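You operate a simulated robot arm through the tools that you are given. There is no shell and no other tool.

You are at the controls of a simulated robot arm. One attempt, no reset.

TASK
Fit the divider in the free slot. Put the blue carton in the small bay, yellow in the big one.
Fine: shut the kit box flap.

It is judged by the outcome, as a careful person would: the job done as asked, and still so three seconds after it is handed in. It fails if anything else is knocked over, pushed out of place, dropped, spilled or broken.

THE ROBOT
A 6-joint arm with a two-finger gripper, fixed in place. Base frame: the origin is on the floor under the middle of its stand, x ahead of it, y to its left, z up; the work surface is at about z = 0.74. Readings come in m, degrees, newtons and seconds.
It reaches about 1.572 m from its shoulder. Its first joint turns from -166.0 to 166.0 degrees. Payload 2.45 kg.
Tool frame: the origin (TCP) lies between the finger pads and is the grasp point; the fingertips stand 0.02 m ahead of it; z points along the fingers, y is the line along which they close. The gripper opens to 0.14 m; its body begins 0.168 m behind the TCP.
Orientation is told as [roll, pitch, yaw] about the base's x, y, z axes, in that order, counted from this pose: with the fingers straight down and closing along the base's y, the tool's x points along the base's -x, its y along +y and its z along -z.

THE INTERFACE
- The arm moves only by the tool servo_tool. Its arguments are lists of equal length, an entry for each row: "slide": the shift along the base's x, y, z in m, a list of three; "rotation": the turn, a rotation vector about the base's x, y, z in degrees, a list of three; "grip": the gripper command, from -1 (fully open) to 1 (shut), values between in proportion. In form: {"slide": [[x, y, z], ...], "rotation": [[ax, ay, az], ...], "grip": [grip, ...]}. A call has 1 to 20 rows; each row shifts and turns the commanded pose from where the row before left it. Each row takes 0.2 s and may step no farther than 0.05 m and 8.6 degrees from the row before; otherwise, or with a gripper value out of range, the whole call is refused. Where a pose cannot be reached the arm comes as near as it can. A force on the tool above 40 N (or 10 N above the force at the start of the call, whichever is more), or a blocked arm, ends the call early, and 0.2 s more pass. Each finger travels about 0.045 m/s and halts on what it meets, pressing with about 31 N; the grip force reading is that of the motor and also rises with nothing between the fingers. The clock runs only during rows and for 0.2 s after the last one: add rows that do not move to give the fingers time. The reply holds the time, the measured pose of the TCP, the force on the tool along the base axes, the opening and the grip force, in the units named above and with some noise, with the torque about the TCP (base axes, N m) and any sound that the robot's microphone picked up.
- Cameras (640 x 400 px; columns grow to the right, rows downward): "scene" is fixed at [0.038, 0.6407, 1.3387]; the picture's right is [-0.59, -0.81, 0.00], its down [-0.20, 0.15, -0.97] and it looks along [0.78, -0.57, -0.25] (base axes); focal length 353 px, centre (320, 200). "wrist" rides on the gripper at [0.078, 0.011, -0.209] in the tool frame; the picture's right is [-0.14, 0.99, 0.00], its down [-0.92, -0.13, -0.37] and it looks along [-0.36, -0.05, 0.93] (tool axes); focal length 280 px, centre (320, 200). There is no depth. A picture from a camera that has moved, and an enlarged one, comes with that camera's place and axes in the base frame and with its lens. The place of the scene camera against the robot may be out by one fixed shift of up to 0.025 m in any direction.
- capture(camera): a new picture of that camera. It takes no simulated time.
- close_up(camera, box): a new picture of the part [left, top, right, bottom] of that camera's present view, enlarged. It takes no simulated time.
- hand_in(): hands the job in; it is judged then, once.

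Nothing tells you positions but the pictures and the camera data. Unless the task says otherwise, let go and move clear before handing in.

The tools are called after ">>>" as a command line: name --argument value ..., lists and objects as JSON in quotes. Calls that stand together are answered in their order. servo_tool: Moves the arm, as the interface text tells. Its arguments: {"type":"object","properties":{"slide":{"type":"array"},"rotation":{"type":"array"},"grip":{"type":"array"}},"required":["slide","rotation","grip"]} The other tools are called the same way: capture (camera) takes a picture; close_up (camera, box) takes an enlarged picture of a part of a camera's view; hand_in () hands the job in.

At the start:

```text
t: 0.0
tcp_pos: [0.8171, 0.0256, 1.2223]
orientation: [0.0, -0.1, 0.0]
force: [0.1, -0.8, 0.3]
moment: [0.0, 0.04, -0.02]
grip_width: 0.14
grasp_force: 0.1
```

scene: 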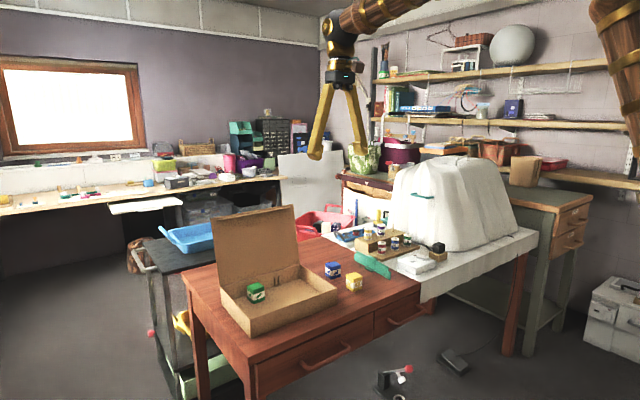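
wrist: 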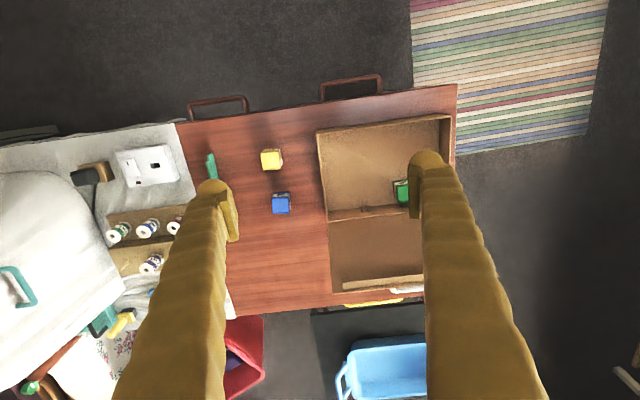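

I see a cardboard kit box with an open flap, a green carton already inside it, blue and yellow cartons on the table and a green piece that may be the divider. I'll zoom in before planning anything.

>>> close_up --camera "scene" --box '[200, 190, 360, 350]'

>>> close_up --camera "scene" --box '[310, 210, 460, 310]'

>>> close_up --camera "wrist" --box '[180, 80, 470, 320]'

>>> close_up --camera "wrist" --box '[300, 100, 460, 220]'

```text
2.50 times, centred on (280, 270) of scene
camera zoom: at [0.038, 0.6407, 1.3387], right [-0.59, -0.81, 0.0], down [-0.2, 0.15, -0.97], along [0.78, -0.57, -0.25], focal length 882 px, centre (420, 25)
```

zoom: 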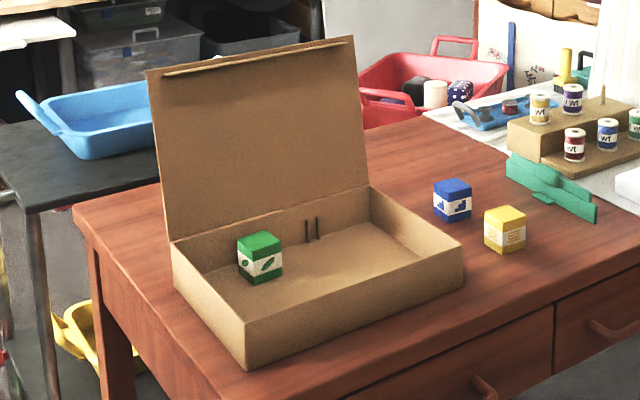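

```text
4.00 times, centred on (385, 260) of scene
camera zoom: at [0.038, 0.6407, 1.3387], right [-0.59, -0.81, 0.0], down [-0.2, 0.15, -0.97], along [0.78, -0.57, -0.25], focal length 1412 px, centre (60, -40)
```

zoom: 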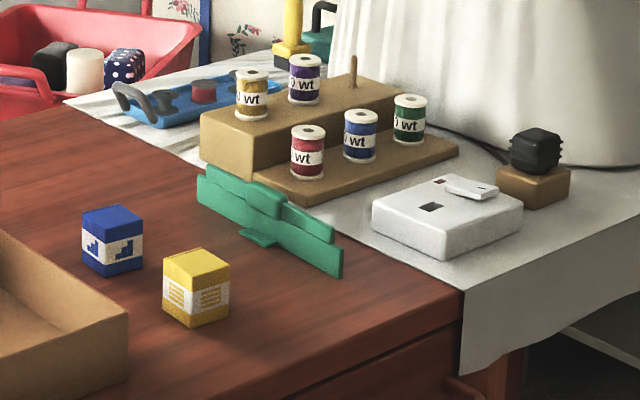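

```text
1.67 times, centred on (325, 200) of wrist
camera zoom: at [0.738, 0.0356, 1.4315], right [0.14, 0.99, 0.0], down [0.92, -0.13, 0.37], along [0.37, -0.05, -0.93], focal length 467 px, centre (312, 200)
```

zoom: 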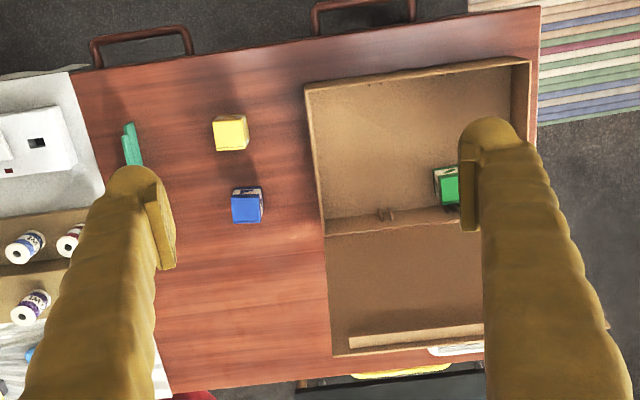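

```text
3.33 times, centred on (380, 160) of wrist
camera zoom: at [0.738, 0.0356, 1.4315], right [0.14, 0.99, 0.0], down [0.92, -0.13, 0.37], along [0.37, -0.05, -0.93], focal length 935 px, centre (120, 333)
```

zoom: 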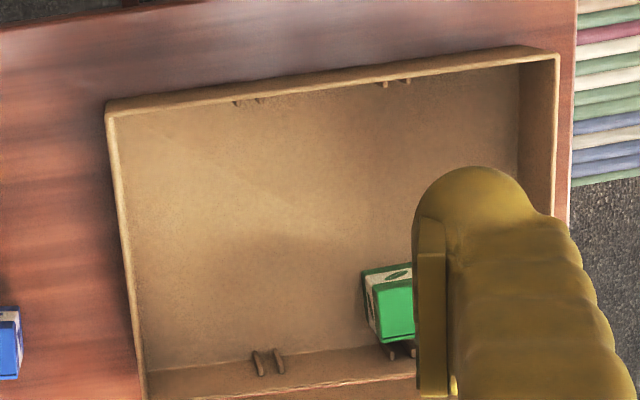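

The kit box sits at about x 0.83–1.04, y 0.015–0.30, with two pairs of slot ribs at y≈0.107 and y≈0.204. The green carton seems to stand by the second pair. The divider is near (0.92, -0.25), so I'll move over there for a closer look.

>>> servo_tool --slide '[[-0.01, -0.035, -0.02], [-0.01, -0.035, -0.02], [0, -0.035, -0.02], [0, -0.035, -0.02], [0, -0.03, -0.03], [0, -0.03, -0.03], [0, 0, 0]]' --rotation '[[0, 0, 0], [0, 0, 0], [0, 0, 0], [0, 0, 0], [0, 0, 0], [0, 0, 0], [0, 0, 0]]' --grip '[-1, -1, -1, -1, -1, -1, -1]'

```text
t: 1.6
tcp_pos: [0.7958, -0.1748, 1.0823]
orientation: [0.0, 0.0, 0.0]
force: [-0.4, -0.3, -0.7]
moment: [-0.02, -0.01, 0.01]
grip_width: 0.1401
grasp_force: 0.1
```

The arm is now near the divider at safe height. Next I take wrist pictures to read the divider's shape and place.

>>> capture --camera "wrist"

>>> close_up --camera "wrist" --box '[200, 60, 420, 260]'

```text
taken
camera wrist: at [0.7166, -0.1636, 1.2918], right [0.14, 0.99, 0.0], down [0.92, -0.13, 0.37], along [0.37, -0.05, -0.93], focal length 280 px, centre (320, 200)
```

wrist: 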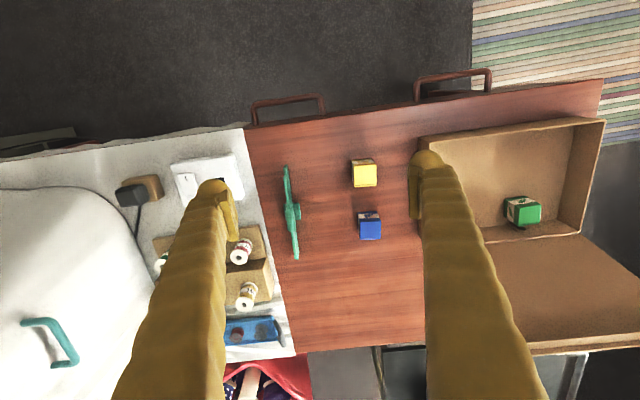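

```text
2.00 times, centred on (310, 160) of wrist
camera zoom: at [0.7166, -0.1636, 1.2918], right [0.14, 0.99, 0.0], down [0.92, -0.13, 0.37], along [0.37, -0.05, -0.93], focal length 561 px, centre (340, 280)
```

zoom: 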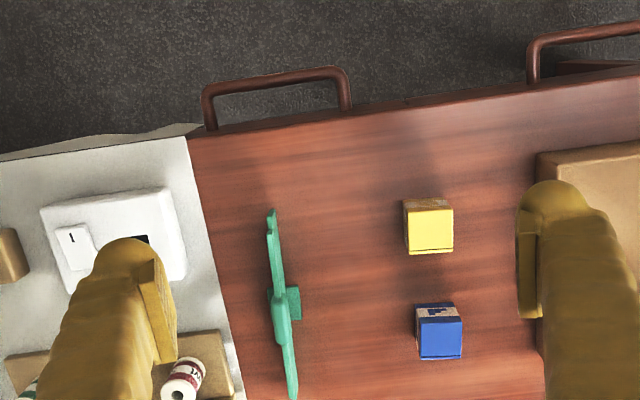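

>>> close_up --camera "wrist" --box '[250, 155, 346, 265]'

>>> close_up --camera "scene" --box '[340, 235, 404, 285]'

>>> close_up --camera "wrist" --box '[410, 110, 610, 250]'

>>> close_up --camera "scene" --box '[235, 250, 345, 330]'

```text
3.64 times, centred on (298, 210) of wrist
camera zoom: at [0.7166, -0.1636, 1.2918], right [0.14, 0.99, 0.0], down [0.92, -0.13, 0.37], along [0.37, -0.05, -0.93], focal length 1020 px, centre (400, 164)
```

zoom: 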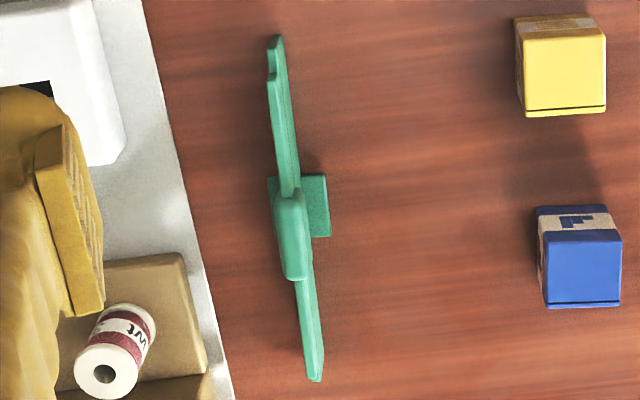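

```text
8.00 times, centred on (372, 260) of scene
camera zoom: at [0.038, 0.6407, 1.3387], right [-0.59, -0.81, 0.0], down [-0.2, 0.15, -0.97], along [0.78, -0.57, -0.25], focal length 2823 px, centre (-96, -280)
```

zoom: 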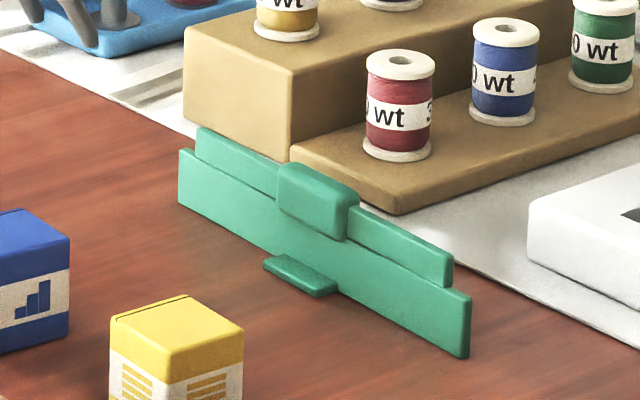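

```text
2.86 times, centred on (510, 180) of wrist
camera zoom: at [0.7166, -0.1636, 1.2918], right [0.14, 0.99, 0.0], down [0.92, -0.13, 0.37], along [0.37, -0.05, -0.93], focal length 801 px, centre (-223, 257)
```

zoom: 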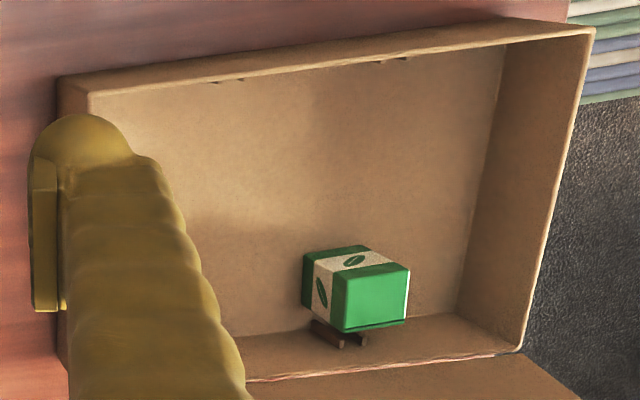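

```text
5.00 times, centred on (290, 290) of scene
camera zoom: at [0.038, 0.6407, 1.3387], right [-0.59, -0.81, 0.0], down [-0.2, 0.15, -0.97], along [0.78, -0.57, -0.25], focal length 1764 px, centre (470, -250)
```

zoom: 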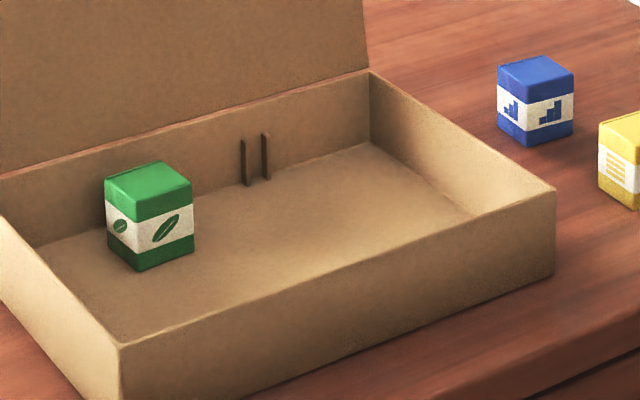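

The divider has a lower plate, a narrower upper part, a thick grip tab in the middle near (0.943, -0.255) and a foot. It is turned about -4° from the x axis. The green carton blocks the rib pair at y≈0.204, so the free slot is at y≈0.107. I'll part-close the fingers and go above the grip tab.

>>> servo_tool --slide '[[0.029, -0.016, -0.02], [0.029, -0.016, -0.02], [0.03, -0.016, -0.02], [0.03, -0.016, -0.02], [0.029, -0.016, -0.02], [0, 0, 0], [0, 0, 0]]' --rotation '[[0, 0, -4], [0, 0, 0], [0, 0, 0], [0, 0, 0], [0, 0, 0], [0, 0, 0], [0, 0, 0]]' --grip '[0.2, 0.2, 0.2, 0.2, 0.2, 0.2, 0.2]'

>>> capture --camera "wrist"

>>> capture --camera "scene"

```text
t: 3.2
tcp_pos: [0.943, -0.2556, 0.9812]
orientation: [0.0, -0.1, -4.1]
force: [0.4, 1.1, 0.5]
moment: [0.0, -0.01, 0.01]
grip_width: 0.0561
grasp_force: 0.0
```

```text
taken
camera wrist: at [0.8648, -0.2393, 1.1908], right [0.21, 0.98, 0.0], down [0.91, -0.19, 0.37], along [0.36, -0.08, -0.93], focal length 280 px, centre (320, 200)
```

wrist: 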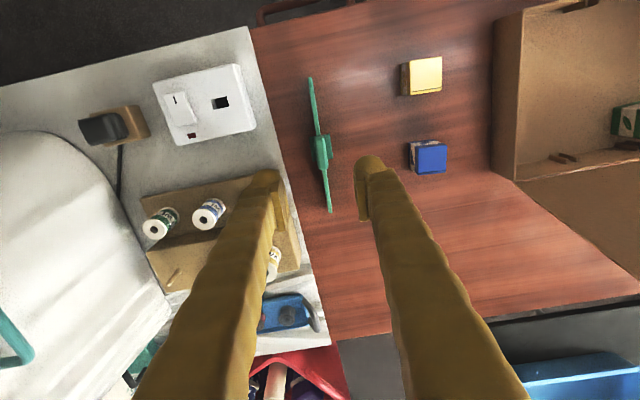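

```text
taken
```

scene: 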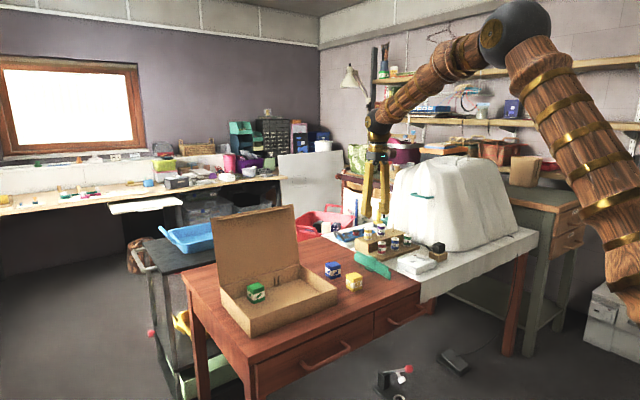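

>>> close_up --camera "wrist" --box '[270, 65, 390, 225]'

>>> close_up --camera "wrist" --box '[296, 120, 346, 190]'

```text
2.50 times, centred on (330, 145) of wrist
camera zoom: at [0.8648, -0.2393, 1.1908], right [0.21, 0.98, 0.0], down [0.91, -0.19, 0.37], along [0.36, -0.08, -0.93], focal length 701 px, centre (295, 338)
```

zoom: 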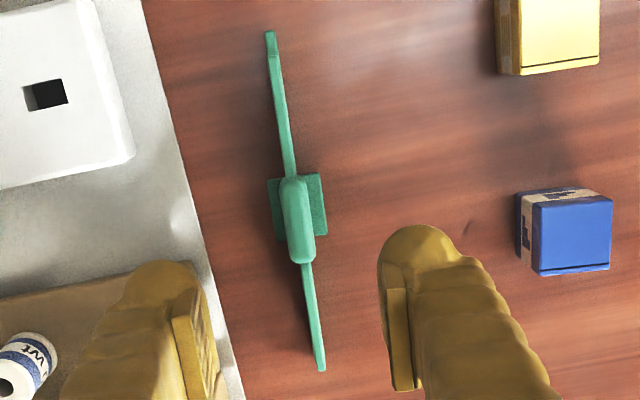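

```text
5.71 times, centred on (321, 155) of wrist
camera zoom: at [0.8648, -0.2393, 1.1908], right [0.21, 0.98, 0.0], down [0.91, -0.19, 0.37], along [0.36, -0.08, -0.93], focal length 1602 px, centre (314, 457)
```

zoom: 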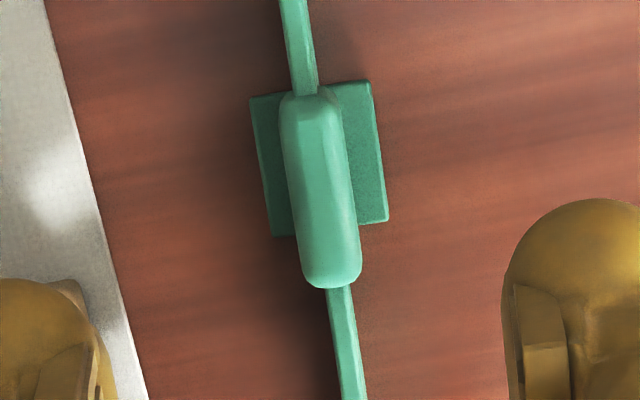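

The divider centre is about (0.949, -0.2555), yaw about -3.5°, with its tab between z≈0.767 and 0.79. I'll descend to just above it with a narrower opening and check the alignment.

>>> servo_tool --slide '[[0.006, 0, -0.03], [0, 0, -0.04], [0, 0, -0.04], [0, 0, -0.04], [0, 0, 0]]' --rotation '[[0, 0, 0.6], [0, 0, 0], [0, 0, 0], [0, 0, 0], [0, 0, 0]]' --grip '[0.4, 0.4, 0.4, 0.4, 0.4]'

>>> capture --camera "wrist"

>>> close_up --camera "scene" --box '[330, 210, 430, 290]'

```text
t: 4.4
tcp_pos: [0.9495, -0.2541, 0.8307]
orientation: [0.0, 0.0, -3.3]
force: [0.0, 0.5, 0.8]
moment: [-0.03, 0.02, 0.0]
grip_width: 0.0421
grasp_force: 0.1
```

```text
taken
camera wrist: at [0.8712, -0.2396, 1.0405], right [0.2, 0.98, 0.0], down [0.91, -0.18, 0.37], along [0.36, -0.07, -0.93], focal length 280 px, centre (320, 200)
```

wrist: 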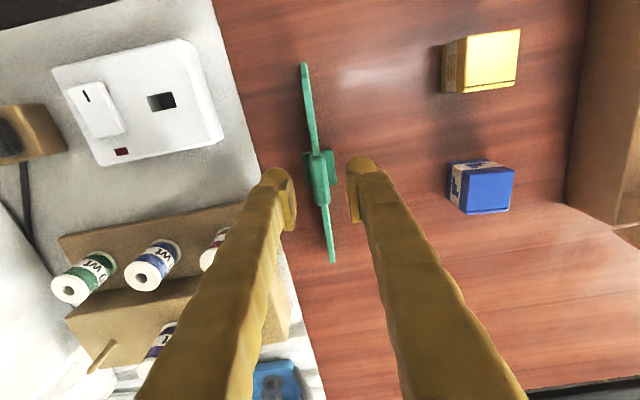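

```text
5.00 times, centred on (380, 250) of scene
camera zoom: at [0.038, 0.6407, 1.3387], right [-0.59, -0.81, 0.0], down [-0.2, 0.15, -0.97], along [0.78, -0.57, -0.25], focal length 1764 px, centre (20, -50)
```

zoom: 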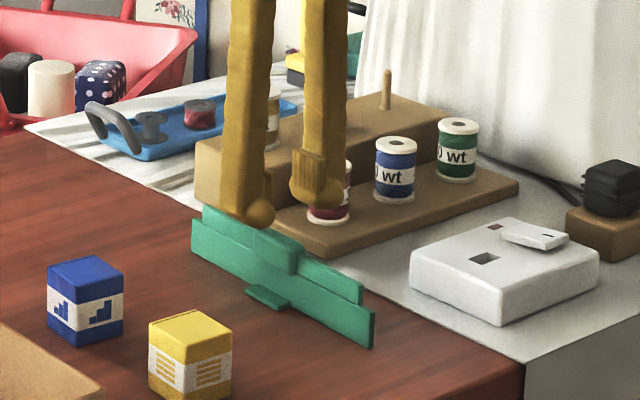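

The fingers straddle the tab and are centred on it. I'll descend to z≈0.78 and close.

>>> servo_tool --slide '[[0, 0, -0.02], [0, 0, -0.02], [0, 0, -0.01], [0, 0, 0]]' --rotation '[[0, 0, 0], [0, 0, 0], [0, 0, 0], [0, 0, 0]]' --grip '[0.4, 0.4, 0.4, 0.4]'

>>> close_up --camera "scene" --box '[330, 210, 430, 290]'

>>> capture --camera "wrist"

```text
t: 5.4
tcp_pos: [0.9496, -0.2555, 0.7816]
orientation: [0.0, -0.1, -3.4]
force: [-0.2, -0.1, -1.0]
moment: [-0.03, -0.03, 0.02]
grip_width: 0.0418
grasp_force: 0.0
```

```text
5.00 times, centred on (380, 250) of scene
camera zoom: at [0.038, 0.6407, 1.3387], right [-0.59, -0.81, 0.0], down [-0.2, 0.15, -0.97], along [0.78, -0.57, -0.25], focal length 1764 px, centre (20, -50)
```

zoom: 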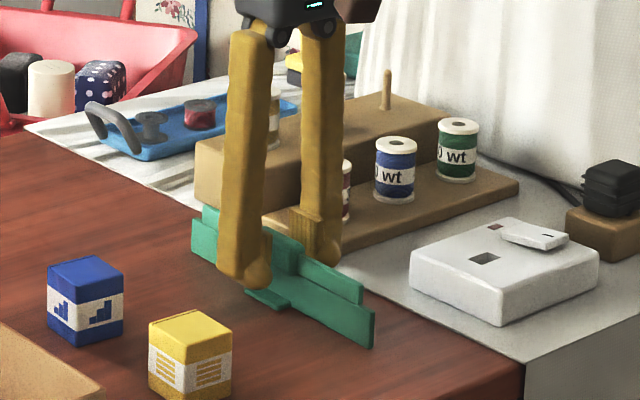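

```text
taken
camera wrist: at [0.8713, -0.2391, 0.991], right [0.2, 0.98, 0.0], down [0.91, -0.18, 0.37], along [0.36, -0.07, -0.93], focal length 280 px, centre (320, 200)
```

wrist: 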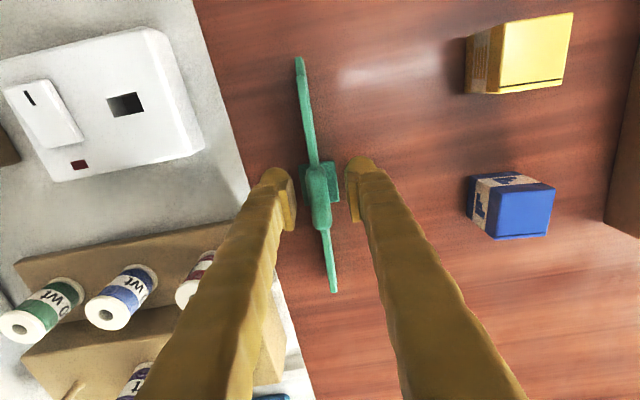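

The pads are level with the tab and clear of everything else. I'll close now.

>>> servo_tool --slide '[[0, 0, 0], [0, 0, 0], [0, 0, 0], [0, 0, 0]]' --rotation '[[0, 0, 0], [0, 0, 0], [0, 0, 0], [0, 0, 0]]' --grip '[0.7, 1, 1, 1]'

>>> capture --camera "wrist"

```text
t: 6.4
tcp_pos: [0.9493, -0.2548, 0.7814]
orientation: [0.0, -0.1, -3.4]
force: [-0.9, -0.7, 0.3]
moment: [0.0, -0.01, 0.0]
grip_width: 0.0144
grasp_force: 31.1
```

```text
taken
camera wrist: at [0.8713, -0.2391, 0.9912], right [0.2, 0.98, 0.0], down [0.91, -0.18, 0.37], along [0.36, -0.07, -0.93], focal length 280 px, centre (320, 200)
```

wrist: 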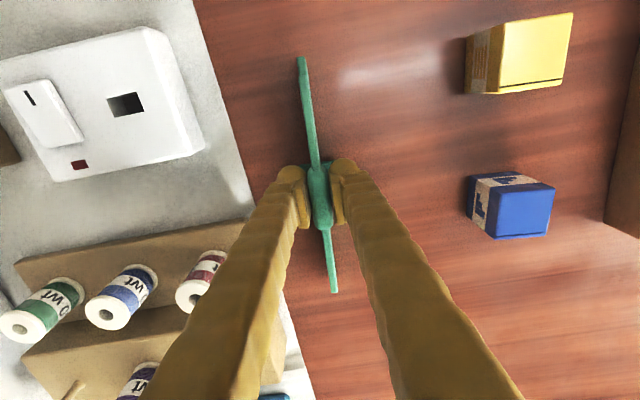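

The divider is held (width 14 mm) and aligned with the tool. I'll lift it straight up and check that it stays level.

>>> servo_tool --slide '[[0, 0, 0.02], [0, 0, 0.03], [0, 0, 0.04], [0, 0, 0.04], [0, 0, 0.03], [0, 0, 0]]' --rotation '[[0, 0, 0], [0, 0, 0], [0, 0, 0], [0, 0, 0], [0, 0, 0], [0, 0, 0]]' --grip '[1, 1, 1, 1, 1, 1]'

>>> capture --camera "wrist"

>>> close_up --camera "scene" --box '[310, 170, 430, 290]'

```text
t: 7.8
tcp_pos: [0.95, -0.2566, 0.9417]
orientation: [0.0, -0.1, -3.4]
force: [-0.3, 0.4, -0.2]
moment: [-0.02, 0.0, 0.0]
grip_width: 0.0146
grasp_force: 31.1
```

```text
taken
camera wrist: at [0.8712, -0.241, 1.1517], right [0.2, 0.98, 0.0], down [0.91, -0.18, 0.37], along [0.36, -0.07, -0.93], focal length 280 px, centre (320, 200)
```

wrist: 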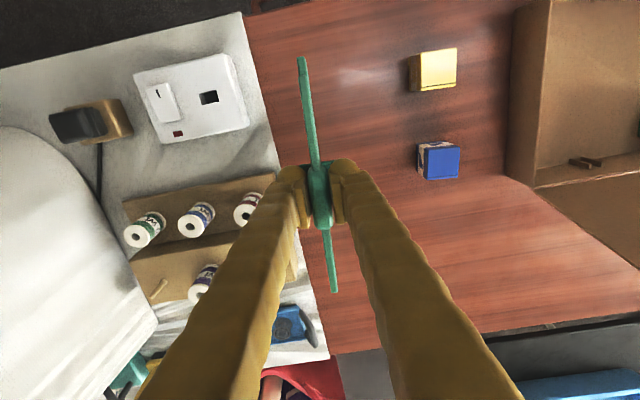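

```text
3.33 times, centred on (370, 230) of scene
camera zoom: at [0.038, 0.6407, 1.3387], right [-0.59, -0.81, 0.0], down [-0.2, 0.15, -0.97], along [0.78, -0.57, -0.25], focal length 1176 px, centre (153, 100)
```

zoom: 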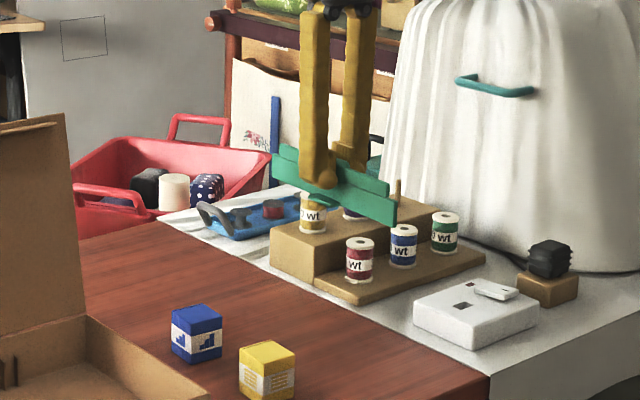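

The divider is held steady and level. I'll carry it across to above the free slot, staying high and a little toward the robot so it clears the open flap.

>>> servo_tool --slide '[[-0.015, 0.02, 0.015], [-0.015, 0.04, 0.015], [0, 0.045, 0], [0, 0.045, 0], [0, 0.045, 0], [0, 0.045, 0], [0, 0.045, 0], [0, 0.04, 0], [0, 0.0366, 0], [0, 0, 0]]' --rotation '[[0, 0, 1], [0, 0, 1], [0, 0, 1.4], [0, 0, 0], [0, 0, 0], [0, 0, 0], [0, 0, 0], [0, 0, 0], [0, 0, 0], [0, 0, 0]]' --grip '[1, 1, 1, 1, 1, 1, 1, 1, 1, 1]'

>>> capture --camera "wrist"

>>> capture --camera "scene"

```text
t: 10.0
tcp_pos: [0.9222, 0.108, 0.9715]
orientation: [0.0, 0.0, -0.1]
force: [0.6, -0.7, -0.6]
moment: [0.0, 0.01, 0.0]
grip_width: 0.0146
grasp_force: 31.3
```

```text
taken
camera wrist: at [0.8435, 0.1186, 1.1817], right [0.14, 0.99, 0.0], down [0.92, -0.13, 0.37], along [0.37, -0.05, -0.93], focal length 280 px, centre (320, 200)
```

wrist: 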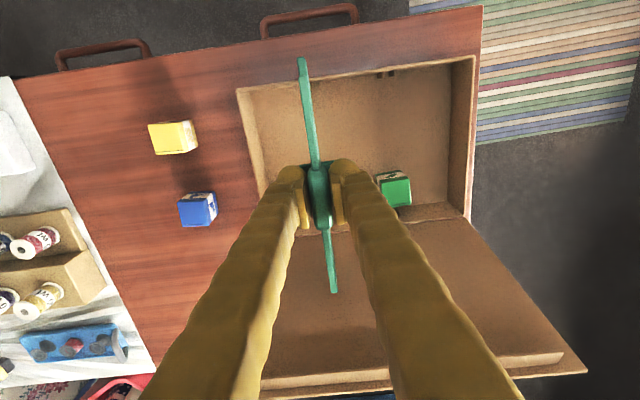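

```text
taken
```

scene: 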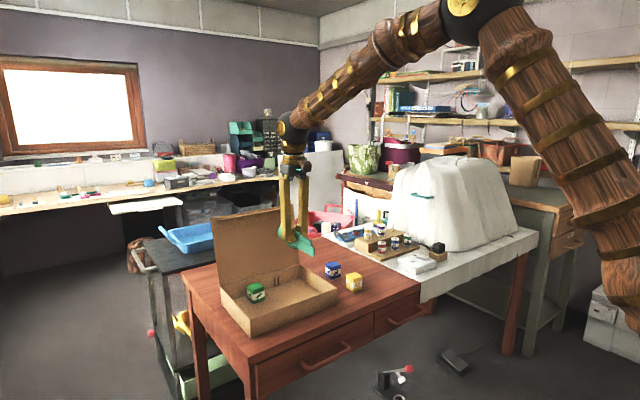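

>>> close_up --camera "wrist" --box '[225, 40, 485, 240]'

>>> close_up --camera "wrist" --box '[230, 50, 360, 130]'

>>> close_up --camera "scene" --box '[210, 190, 350, 340]'

>>> close_up --camera "wrist" --box '[360, 50, 490, 130]'

```text
2.00 times, centred on (355, 140) of wrist
camera zoom: at [0.8435, 0.1186, 1.1817], right [0.14, 0.99, 0.0], down [0.92, -0.13, 0.37], along [0.37, -0.05, -0.93], focal length 561 px, centre (250, 320)
```

zoom: 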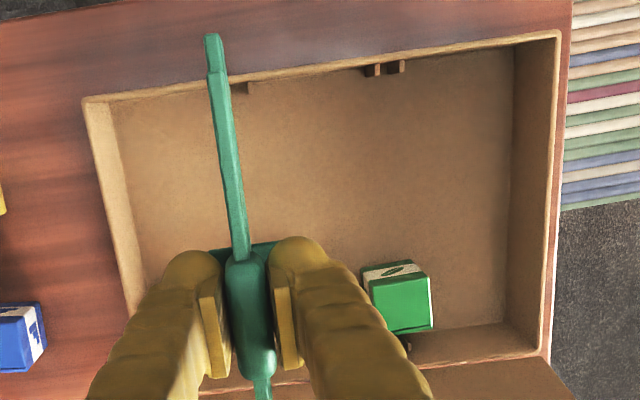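

```text
4.92 times, centred on (295, 90) of wrist
camera zoom: at [0.8435, 0.1186, 1.1817], right [0.14, 0.99, 0.0], down [0.92, -0.13, 0.37], along [0.37, -0.05, -0.93], focal length 1380 px, centre (443, 742)
```

zoom: 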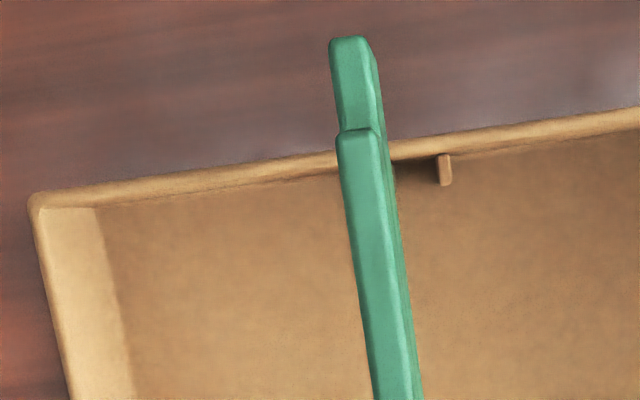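

```text
2.67 times, centred on (280, 265) of scene
camera zoom: at [0.038, 0.6407, 1.3387], right [-0.59, -0.81, 0.0], down [-0.2, 0.15, -0.97], along [0.78, -0.57, -0.25], focal length 941 px, centre (427, 27)
```

zoom: 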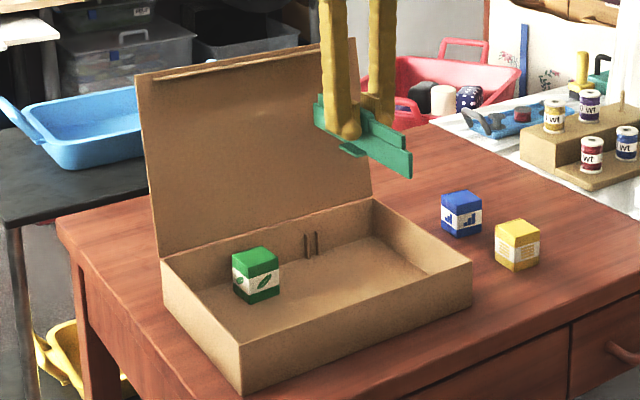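

```text
4.92 times, centred on (425, 90) of wrist
camera zoom: at [0.8435, 0.1186, 1.1817], right [0.14, 0.99, 0.0], down [0.92, -0.13, 0.37], along [0.37, -0.05, -0.93], focal length 1380 px, centre (-197, 742)
```

zoom: 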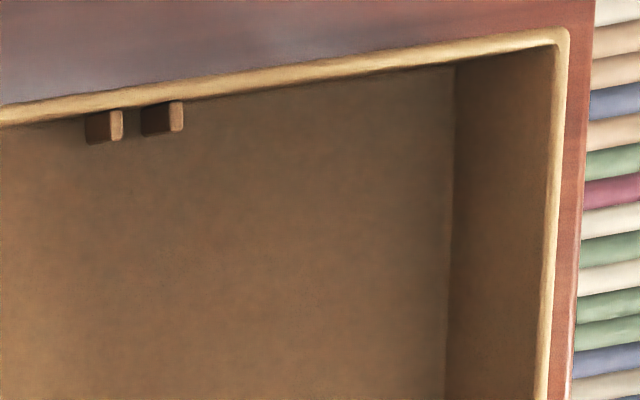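

The near-wall ribs put the free slot centre at y≈0.1115, and the divider is parallel to the box walls. I'll shift it over the slot, centre it lengthwise, lower it to just above the rim and look again.

>>> servo_tool --slide '[[0.009, 0.0035, -0.03], [0.008, 0, -0.035], [0, 0, -0.035], [0, 0, 0], [0, 0, 0]]' --rotation '[[0, 0, 0], [0, 0, 0], [0, 0, 0], [0, 0, 0], [0, 0, 0]]' --grip '[1, 1, 1, 1, 1]'

>>> capture --camera "wrist"

>>> close_up --camera "wrist" --box '[250, 30, 380, 110]'

>>> close_up --camera "scene" --box '[250, 230, 350, 310]'

```text
t: 11.2
tcp_pos: [0.9367, 0.1113, 0.8711]
orientation: [0.0, -0.1, 0.1]
force: [-0.2, -0.2, -0.3]
moment: [0.0, 0.04, 0.04]
grip_width: 0.0145
grasp_force: 31.2
```

```text
taken
camera wrist: at [0.8589, 0.1225, 1.0811], right [0.14, 0.99, 0.0], down [0.92, -0.13, 0.37], along [0.37, -0.05, -0.93], focal length 280 px, centre (320, 200)
```

wrist: 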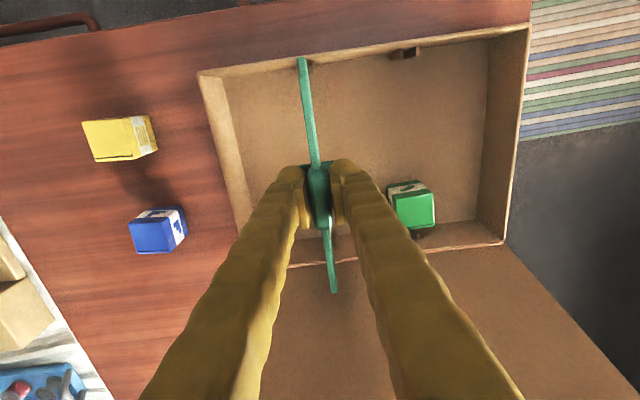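

```text
4.92 times, centred on (315, 70) of wrist
camera zoom: at [0.8589, 0.1225, 1.0811], right [0.14, 0.99, 0.0], down [0.92, -0.13, 0.37], along [0.37, -0.05, -0.93], focal length 1380 px, centre (345, 840)
```

zoom: 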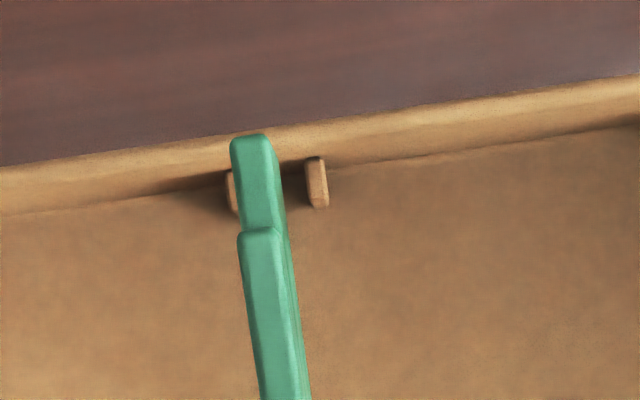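

```text
5.00 times, centred on (300, 270) of scene
camera zoom: at [0.038, 0.6407, 1.3387], right [-0.59, -0.81, 0.0], down [-0.2, 0.15, -0.97], along [0.78, -0.57, -0.25], focal length 1764 px, centre (420, -150)
```

zoom: 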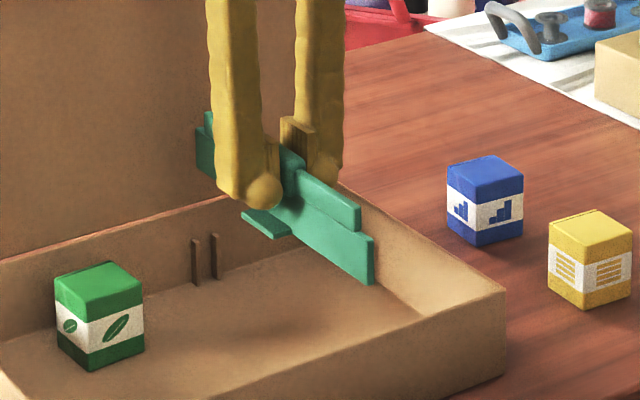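

At the near end the divider tip sits midway between both ribs and about 2 mm inside the wall. I'll check the far end before lowering further.

>>> close_up --camera "wrist" --box '[300, 230, 380, 310]'

>>> close_up --camera "wrist" --box '[380, 180, 530, 270]'

>>> close_up --camera "scene" --box '[270, 245, 320, 295]'

```text
5.00 times, centred on (340, 270) of wrist
camera zoom: at [0.8589, 0.1225, 1.0811], right [0.14, 0.99, 0.0], down [0.92, -0.13, 0.37], along [0.37, -0.05, -0.93], focal length 1402 px, centre (220, -150)
```

zoom: 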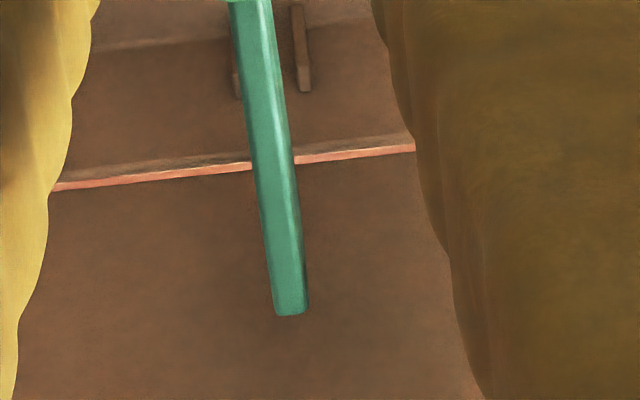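

```text
4.27 times, centred on (455, 225) of wrist
camera zoom: at [0.8589, 0.1225, 1.0811], right [0.14, 0.99, 0.0], down [0.92, -0.13, 0.37], along [0.37, -0.05, -0.93], focal length 1196 px, centre (-256, 93)
```

zoom: 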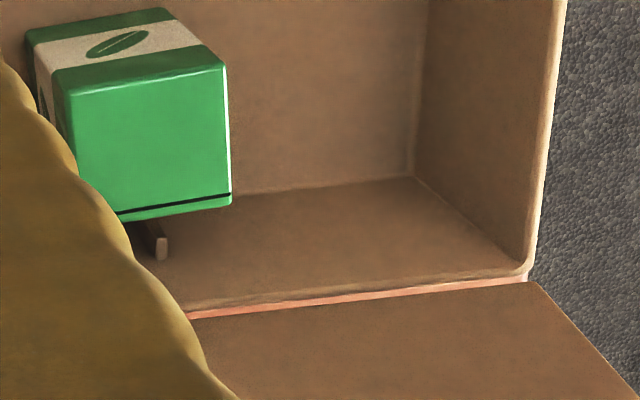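

```text
8.00 times, centred on (295, 270) of scene
camera zoom: at [0.038, 0.6407, 1.3387], right [-0.59, -0.81, 0.0], down [-0.2, 0.15, -0.97], along [0.78, -0.57, -0.25], focal length 2823 px, centre (520, -360)
```

zoom: 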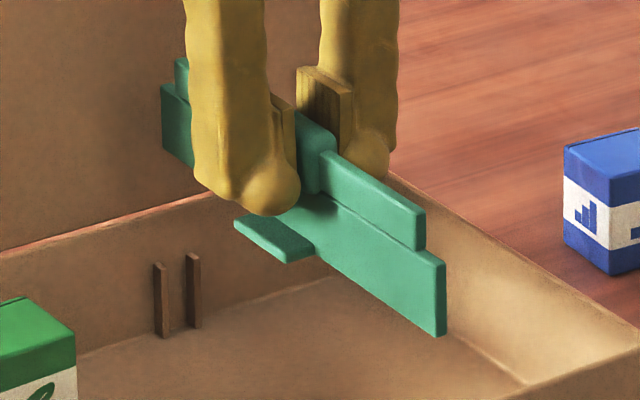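

The far ribs are visible too: slot centre about y≈0.1096 there, against the divider tip at 0.1102, so the alignment is good at both ends. I'll nudge +1 mm in x and -0.5 mm in y, then lower gradually.

>>> servo_tool --slide '[[0.0012, -0.0005, 0], [0, 0, -0.02], [0, 0, -0.02], [0, 0, 0]]' --rotation '[[0, 0, 0], [0, 0, 0], [0, 0, 0], [0, 0, 0]]' --grip '[1, 1, 1, 1]'

>>> close_up --camera "wrist" --box '[250, 20, 380, 100]'

>>> close_up --camera "wrist" --box '[300, 230, 380, 310]'

>>> close_up --camera "scene" --box '[260, 240, 340, 310]'

```text
t: 12.2
tcp_pos: [0.9392, 0.1113, 0.8303]
orientation: [-0.1, 0.0, 0.0]
force: [0.2, 0.3, -0.4]
moment: [0.01, -0.03, 0.01]
grip_width: 0.0145
grasp_force: 31.1
```

```text
4.92 times, centred on (315, 60) of wrist
camera zoom: at [0.8595, 0.1219, 1.0409], right [0.14, 0.99, 0.0], down [0.92, -0.13, 0.37], along [0.37, -0.05, -0.93], focal length 1380 px, centre (345, 889)
```

zoom: 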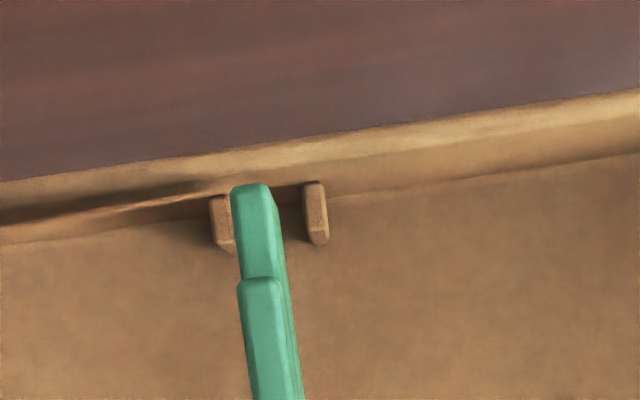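

```text
5.00 times, centred on (340, 270) of wrist
camera zoom: at [0.8595, 0.1219, 1.0409], right [0.14, 0.99, 0.0], down [0.92, -0.13, 0.37], along [0.37, -0.05, -0.93], focal length 1402 px, centre (220, -150)
```

zoom: 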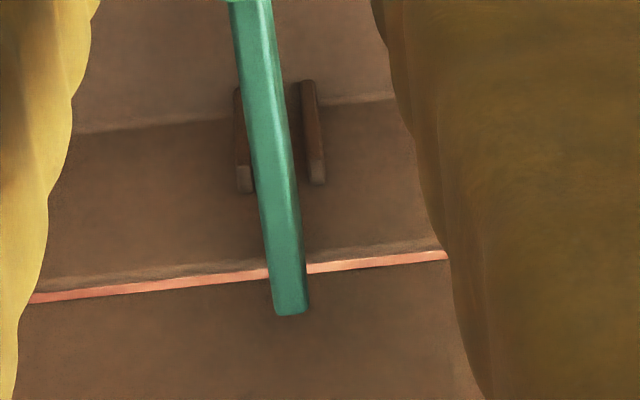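

```text
5.71 times, centred on (300, 275) of scene
camera zoom: at [0.038, 0.6407, 1.3387], right [-0.59, -0.81, 0.0], down [-0.2, 0.15, -0.97], along [0.78, -0.57, -0.25], focal length 2016 px, centre (434, -229)
```

zoom: 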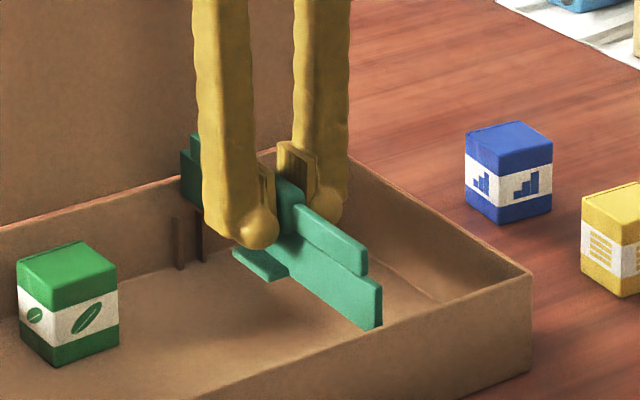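

Both ends are still midway between their ribs, and there is no contact force. I'll lower further into the slot.

>>> servo_tool --slide '[[0, 0, -0.01], [0, 0, -0.01], [0, 0, -0.01], [0, 0, -0.005], [0, 0, 0]]' --rotation '[[0, 0, 0], [0, 0, 0], [0, 0, 0], [0, 0, 0], [0, 0, 0]]' --grip '[1, 1, 1, 1, 1]'

>>> close_up --camera "wrist" --box '[250, 20, 380, 100]'

>>> close_up --camera "wrist" --box '[300, 230, 380, 310]'

>>> close_up --camera "scene" --box '[260, 240, 340, 310]'

```text
t: 13.4
tcp_pos: [0.938, 0.1097, 0.7978]
orientation: [0.1, -0.1, 0.1]
force: [-0.4, 1.2, -1.0]
moment: [0.0, -0.01, 0.01]
grip_width: 0.0145
grasp_force: 31.5
```

```text
4.92 times, centred on (315, 60) of wrist
camera zoom: at [0.8595, 0.1209, 1.0063], right [0.14, 0.99, 0.0], down [0.92, -0.13, 0.37], along [0.37, -0.05, -0.93], focal length 1380 px, centre (345, 889)
```

zoom: 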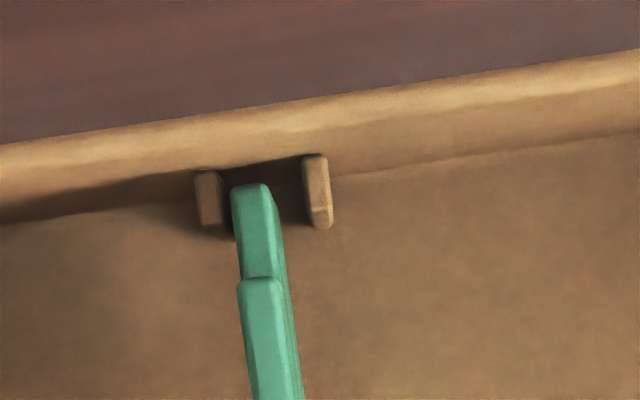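

```text
5.00 times, centred on (340, 270) of wrist
camera zoom: at [0.8595, 0.1209, 1.0063], right [0.14, 0.99, 0.0], down [0.92, -0.13, 0.37], along [0.37, -0.05, -0.93], focal length 1402 px, centre (220, -150)
```

zoom: 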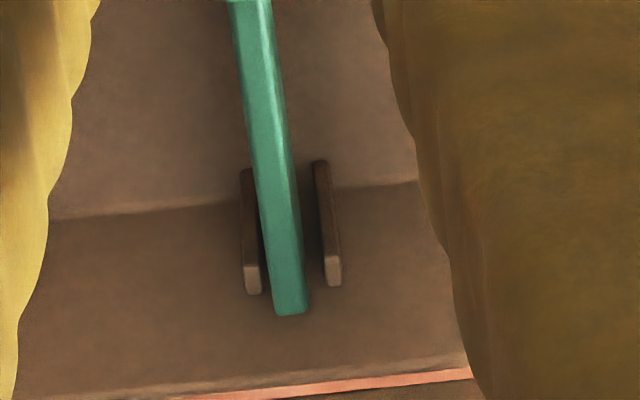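

```text
5.71 times, centred on (300, 275) of scene
camera zoom: at [0.038, 0.6407, 1.3387], right [-0.59, -0.81, 0.0], down [-0.2, 0.15, -0.97], along [0.78, -0.57, -0.25], focal length 2016 px, centre (434, -229)
```

zoom: 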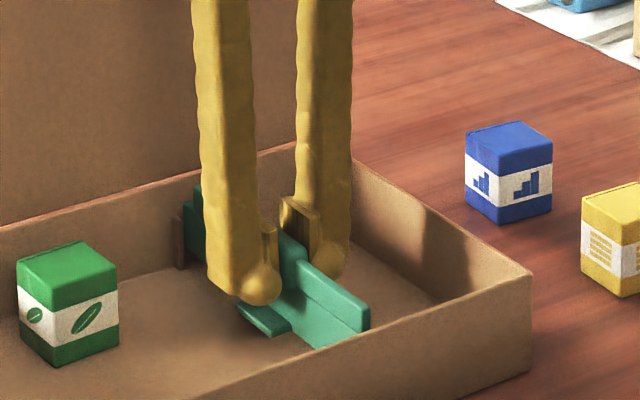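

The divider's lower edge has entered both rib pairs cleanly. I'll lower it the last centimetre in small steps, watching the force.

>>> servo_tool --slide '[[0, 0, -0.005], [0, 0, -0.004], [0, 0, 0]]' --rotation '[[0, 0, 0], [0, 0, 0], [0, 0, 0]]' --grip '[1, 1, 1]'

>>> close_up --camera "scene" --box '[260, 240, 340, 310]'

```text
t: 14.2
tcp_pos: [0.9362, 0.1094, 0.7871]
orientation: [0.0, 0.0, 0.0]
force: [-0.3, 0.2, 0.3]
moment: [0.02, 0.0, 0.0]
grip_width: 0.0143
grasp_force: 31.1
```

```text
5.71 times, centred on (300, 275) of scene
camera zoom: at [0.038, 0.6407, 1.3387], right [-0.59, -0.81, 0.0], down [-0.2, 0.15, -0.97], along [0.78, -0.57, -0.25], focal length 2016 px, centre (434, -229)
```

zoom: 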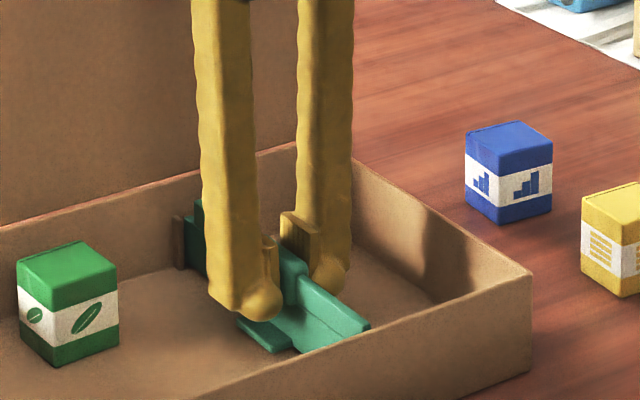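

>>> servo_tool --slide '[[0, 0, -0.002], [0, 0, 0]]' --rotation '[[0, 0, 0], [0, 0, 0]]' --grip '[1, 1]'

```text
t: 14.8
tcp_pos: [0.9366, 0.1094, 0.7851]
orientation: [-0.1, -0.1, 0.0]
force: [0.3, 0.3, -0.6]
moment: [0.01, 0.0, -0.04]
grip_width: 0.0142
grasp_force: 30.3
```

There is no contact yet. I'll keep lowering in 1.5 mm steps until the divider touches the floor of the box.

>>> servo_tool --slide '[[0, 0, -0.0015], [0, 0, 0]]' --rotation '[[0, 0, 0], [0, 0, 0]]' --grip '[1, 1]'

```text
t: 15.4
tcp_pos: [0.9388, 0.1104, 0.7839]
orientation: [0.0, -0.2, 0.0]
force: [-7.8, 0.7, 21.1]
moment: [0.0, 0.2, 0.03]
grip_width: 0.0147
grasp_force: 30.9
```

The divider has touched the floor of the box. I'll ease off by 1 mm and open the fingers a little.

>>> servo_tool --slide '[[0, 0, 0.001], [0, 0, 0], [0, 0, 0], [0, 0, 0], [0, 0, 0]]' --rotation '[[0, 0, 0], [0, 0, 0], [0, 0, 0], [0, 0, 0], [0, 0, 0]]' --grip '[1, 0.75, 0.55, 0.5, 0.5]'

>>> capture --camera "wrist"

>>> close_up --camera "scene" --box '[230, 230, 350, 330]'

```text
t: 16.6
tcp_pos: [0.9368, 0.1098, 0.7841]
orientation: [0.0, -0.1, 0.1]
force: [1.1, 0.0, 0.0]
moment: [-0.01, -0.02, 0.02]
grip_width: 0.0349
grasp_force: 0.0
```

```text
taken
camera wrist: at [0.859, 0.1209, 0.9947], right [0.14, 0.99, 0.0], down [0.92, -0.13, 0.37], along [0.37, -0.05, -0.93], focal length 280 px, centre (320, 200)
```

wrist: 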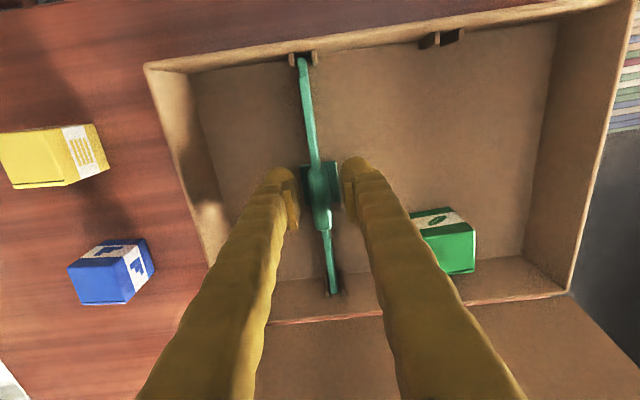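

```text
4.00 times, centred on (290, 280) of scene
camera zoom: at [0.038, 0.6407, 1.3387], right [-0.59, -0.81, 0.0], down [-0.2, 0.15, -0.97], along [0.78, -0.57, -0.25], focal length 1412 px, centre (440, -120)
```

zoom: 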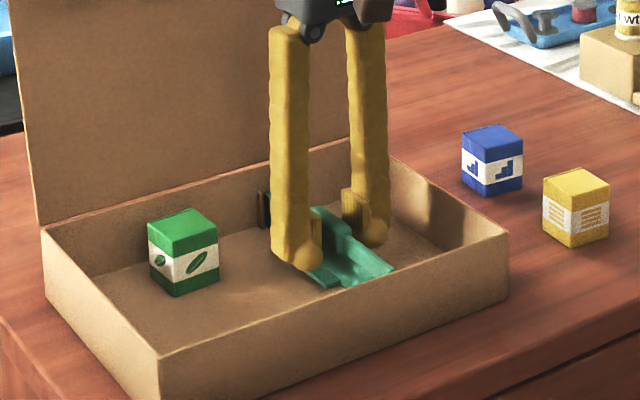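

The divider is standing in the slot by itself. I'll lift straight up and inspect it, and see the cartons from above.

>>> servo_tool --slide '[[0, 0, 0.02], [0, 0, 0.04], [0, 0, 0.045], [0, 0, 0.045], [0, -0.04, 0.04], [0, -0.045, 0.02], [0, -0.045, 0], [0, 0, 0]]' --rotation '[[0, 0, 0], [0, 0, 0], [0, 0, 0], [0, 0, 0], [0, 0, 0], [0, 0, 0], [0, 0, 0], [0, 0, 0]]' --grip '[0.5, 0.5, 0.5, 0.2, 0, -0.3, -0.3, -0.3]'

>>> capture --camera "wrist"

>>> close_up --camera "scene" --box '[210, 190, 380, 330]'

```text
refused: row 5 steps farther than a row can; nothing moved
```

```text
taken
camera wrist: at [0.859, 0.1209, 0.9947], right [0.14, 0.99, 0.0], down [0.92, -0.13, 0.37], along [0.37, -0.05, -0.93], focal length 280 px, centre (320, 200)
```

wrist: 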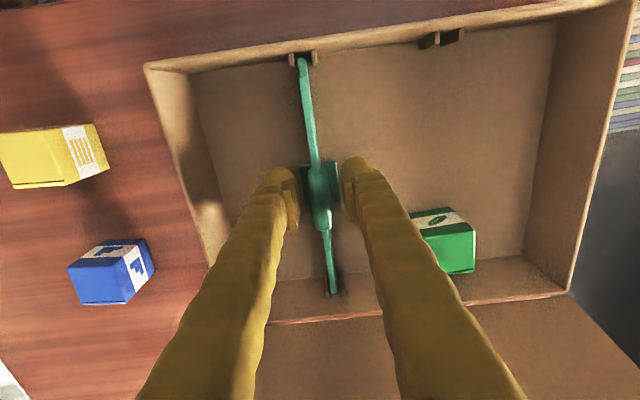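

```text
2.86 times, centred on (295, 260) of scene
camera zoom: at [0.038, 0.6407, 1.3387], right [-0.59, -0.81, 0.0], down [-0.2, 0.15, -0.97], along [0.78, -0.57, -0.25], focal length 1008 px, centre (391, 29)
```

zoom: 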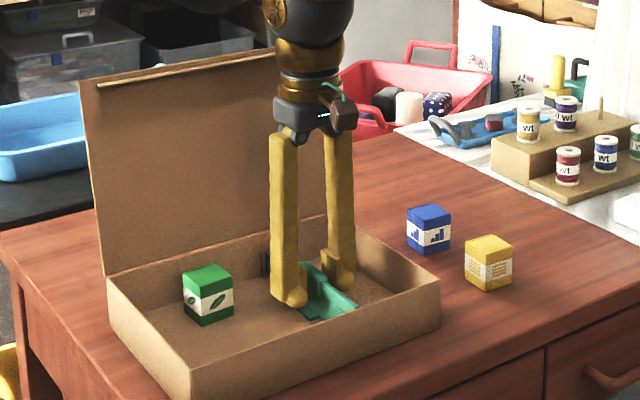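

The call was refused because one row stepped too far, so nothing moved. I'll send it again with smaller steps.

>>> servo_tool --slide '[[0, 0, 0.02], [0, 0, 0.04], [0, 0, 0.045], [0, 0, 0.045], [0, -0.03, 0.03], [0, -0.04, 0.02], [0, -0.04, 0], [0, -0.02, 0], [0, 0, 0]]' --rotation '[[0, 0, 0], [0, 0, 0], [0, 0, 0], [0, 0, 0], [0, 0, 0], [0, 0, 0], [0, 0, 0], [0, 0, 0], [0, 0, 0]]' --grip '[0.5, 0.5, 0.5, 0.2, 0, -0.2, -0.2, -0.2, -0.2]'

>>> capture --camera "wrist"

>>> close_up --camera "scene" --box '[210, 190, 380, 330]'

```text
t: 18.6
tcp_pos: [0.9395, -0.0209, 0.9858]
orientation: [0.0, -0.1, 0.0]
force: [0.3, 0.7, -0.7]
moment: [0.01, -0.02, 0.01]
grip_width: 0.0839
grasp_force: 0.1
```

```text
taken
camera wrist: at [0.8609, -0.0104, 1.1962], right [0.14, 0.99, 0.0], down [0.92, -0.13, 0.37], along [0.37, -0.05, -0.93], focal length 280 px, centre (320, 200)
```

wrist: 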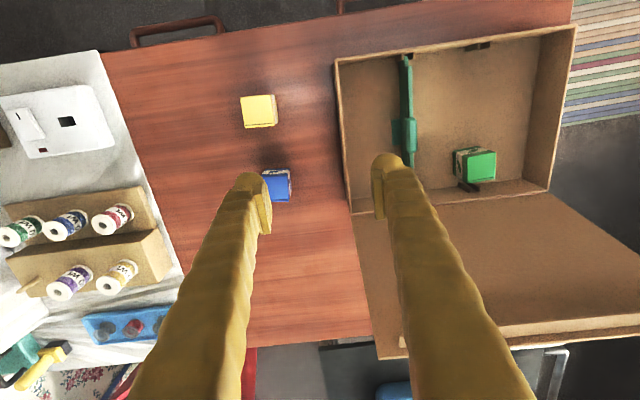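

```text
2.86 times, centred on (295, 260) of scene
camera zoom: at [0.038, 0.6407, 1.3387], right [-0.59, -0.81, 0.0], down [-0.2, 0.15, -0.97], along [0.78, -0.57, -0.25], focal length 1008 px, centre (391, 29)
```

zoom: 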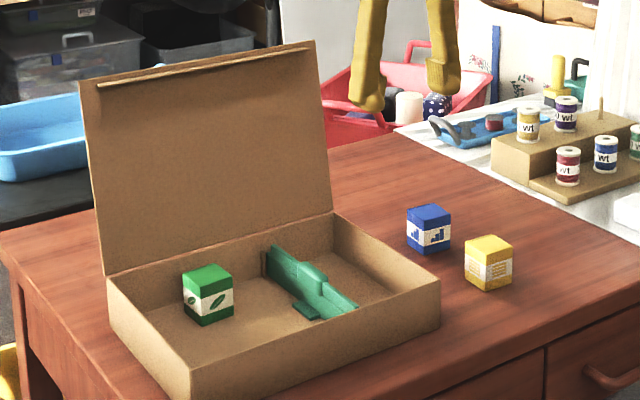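

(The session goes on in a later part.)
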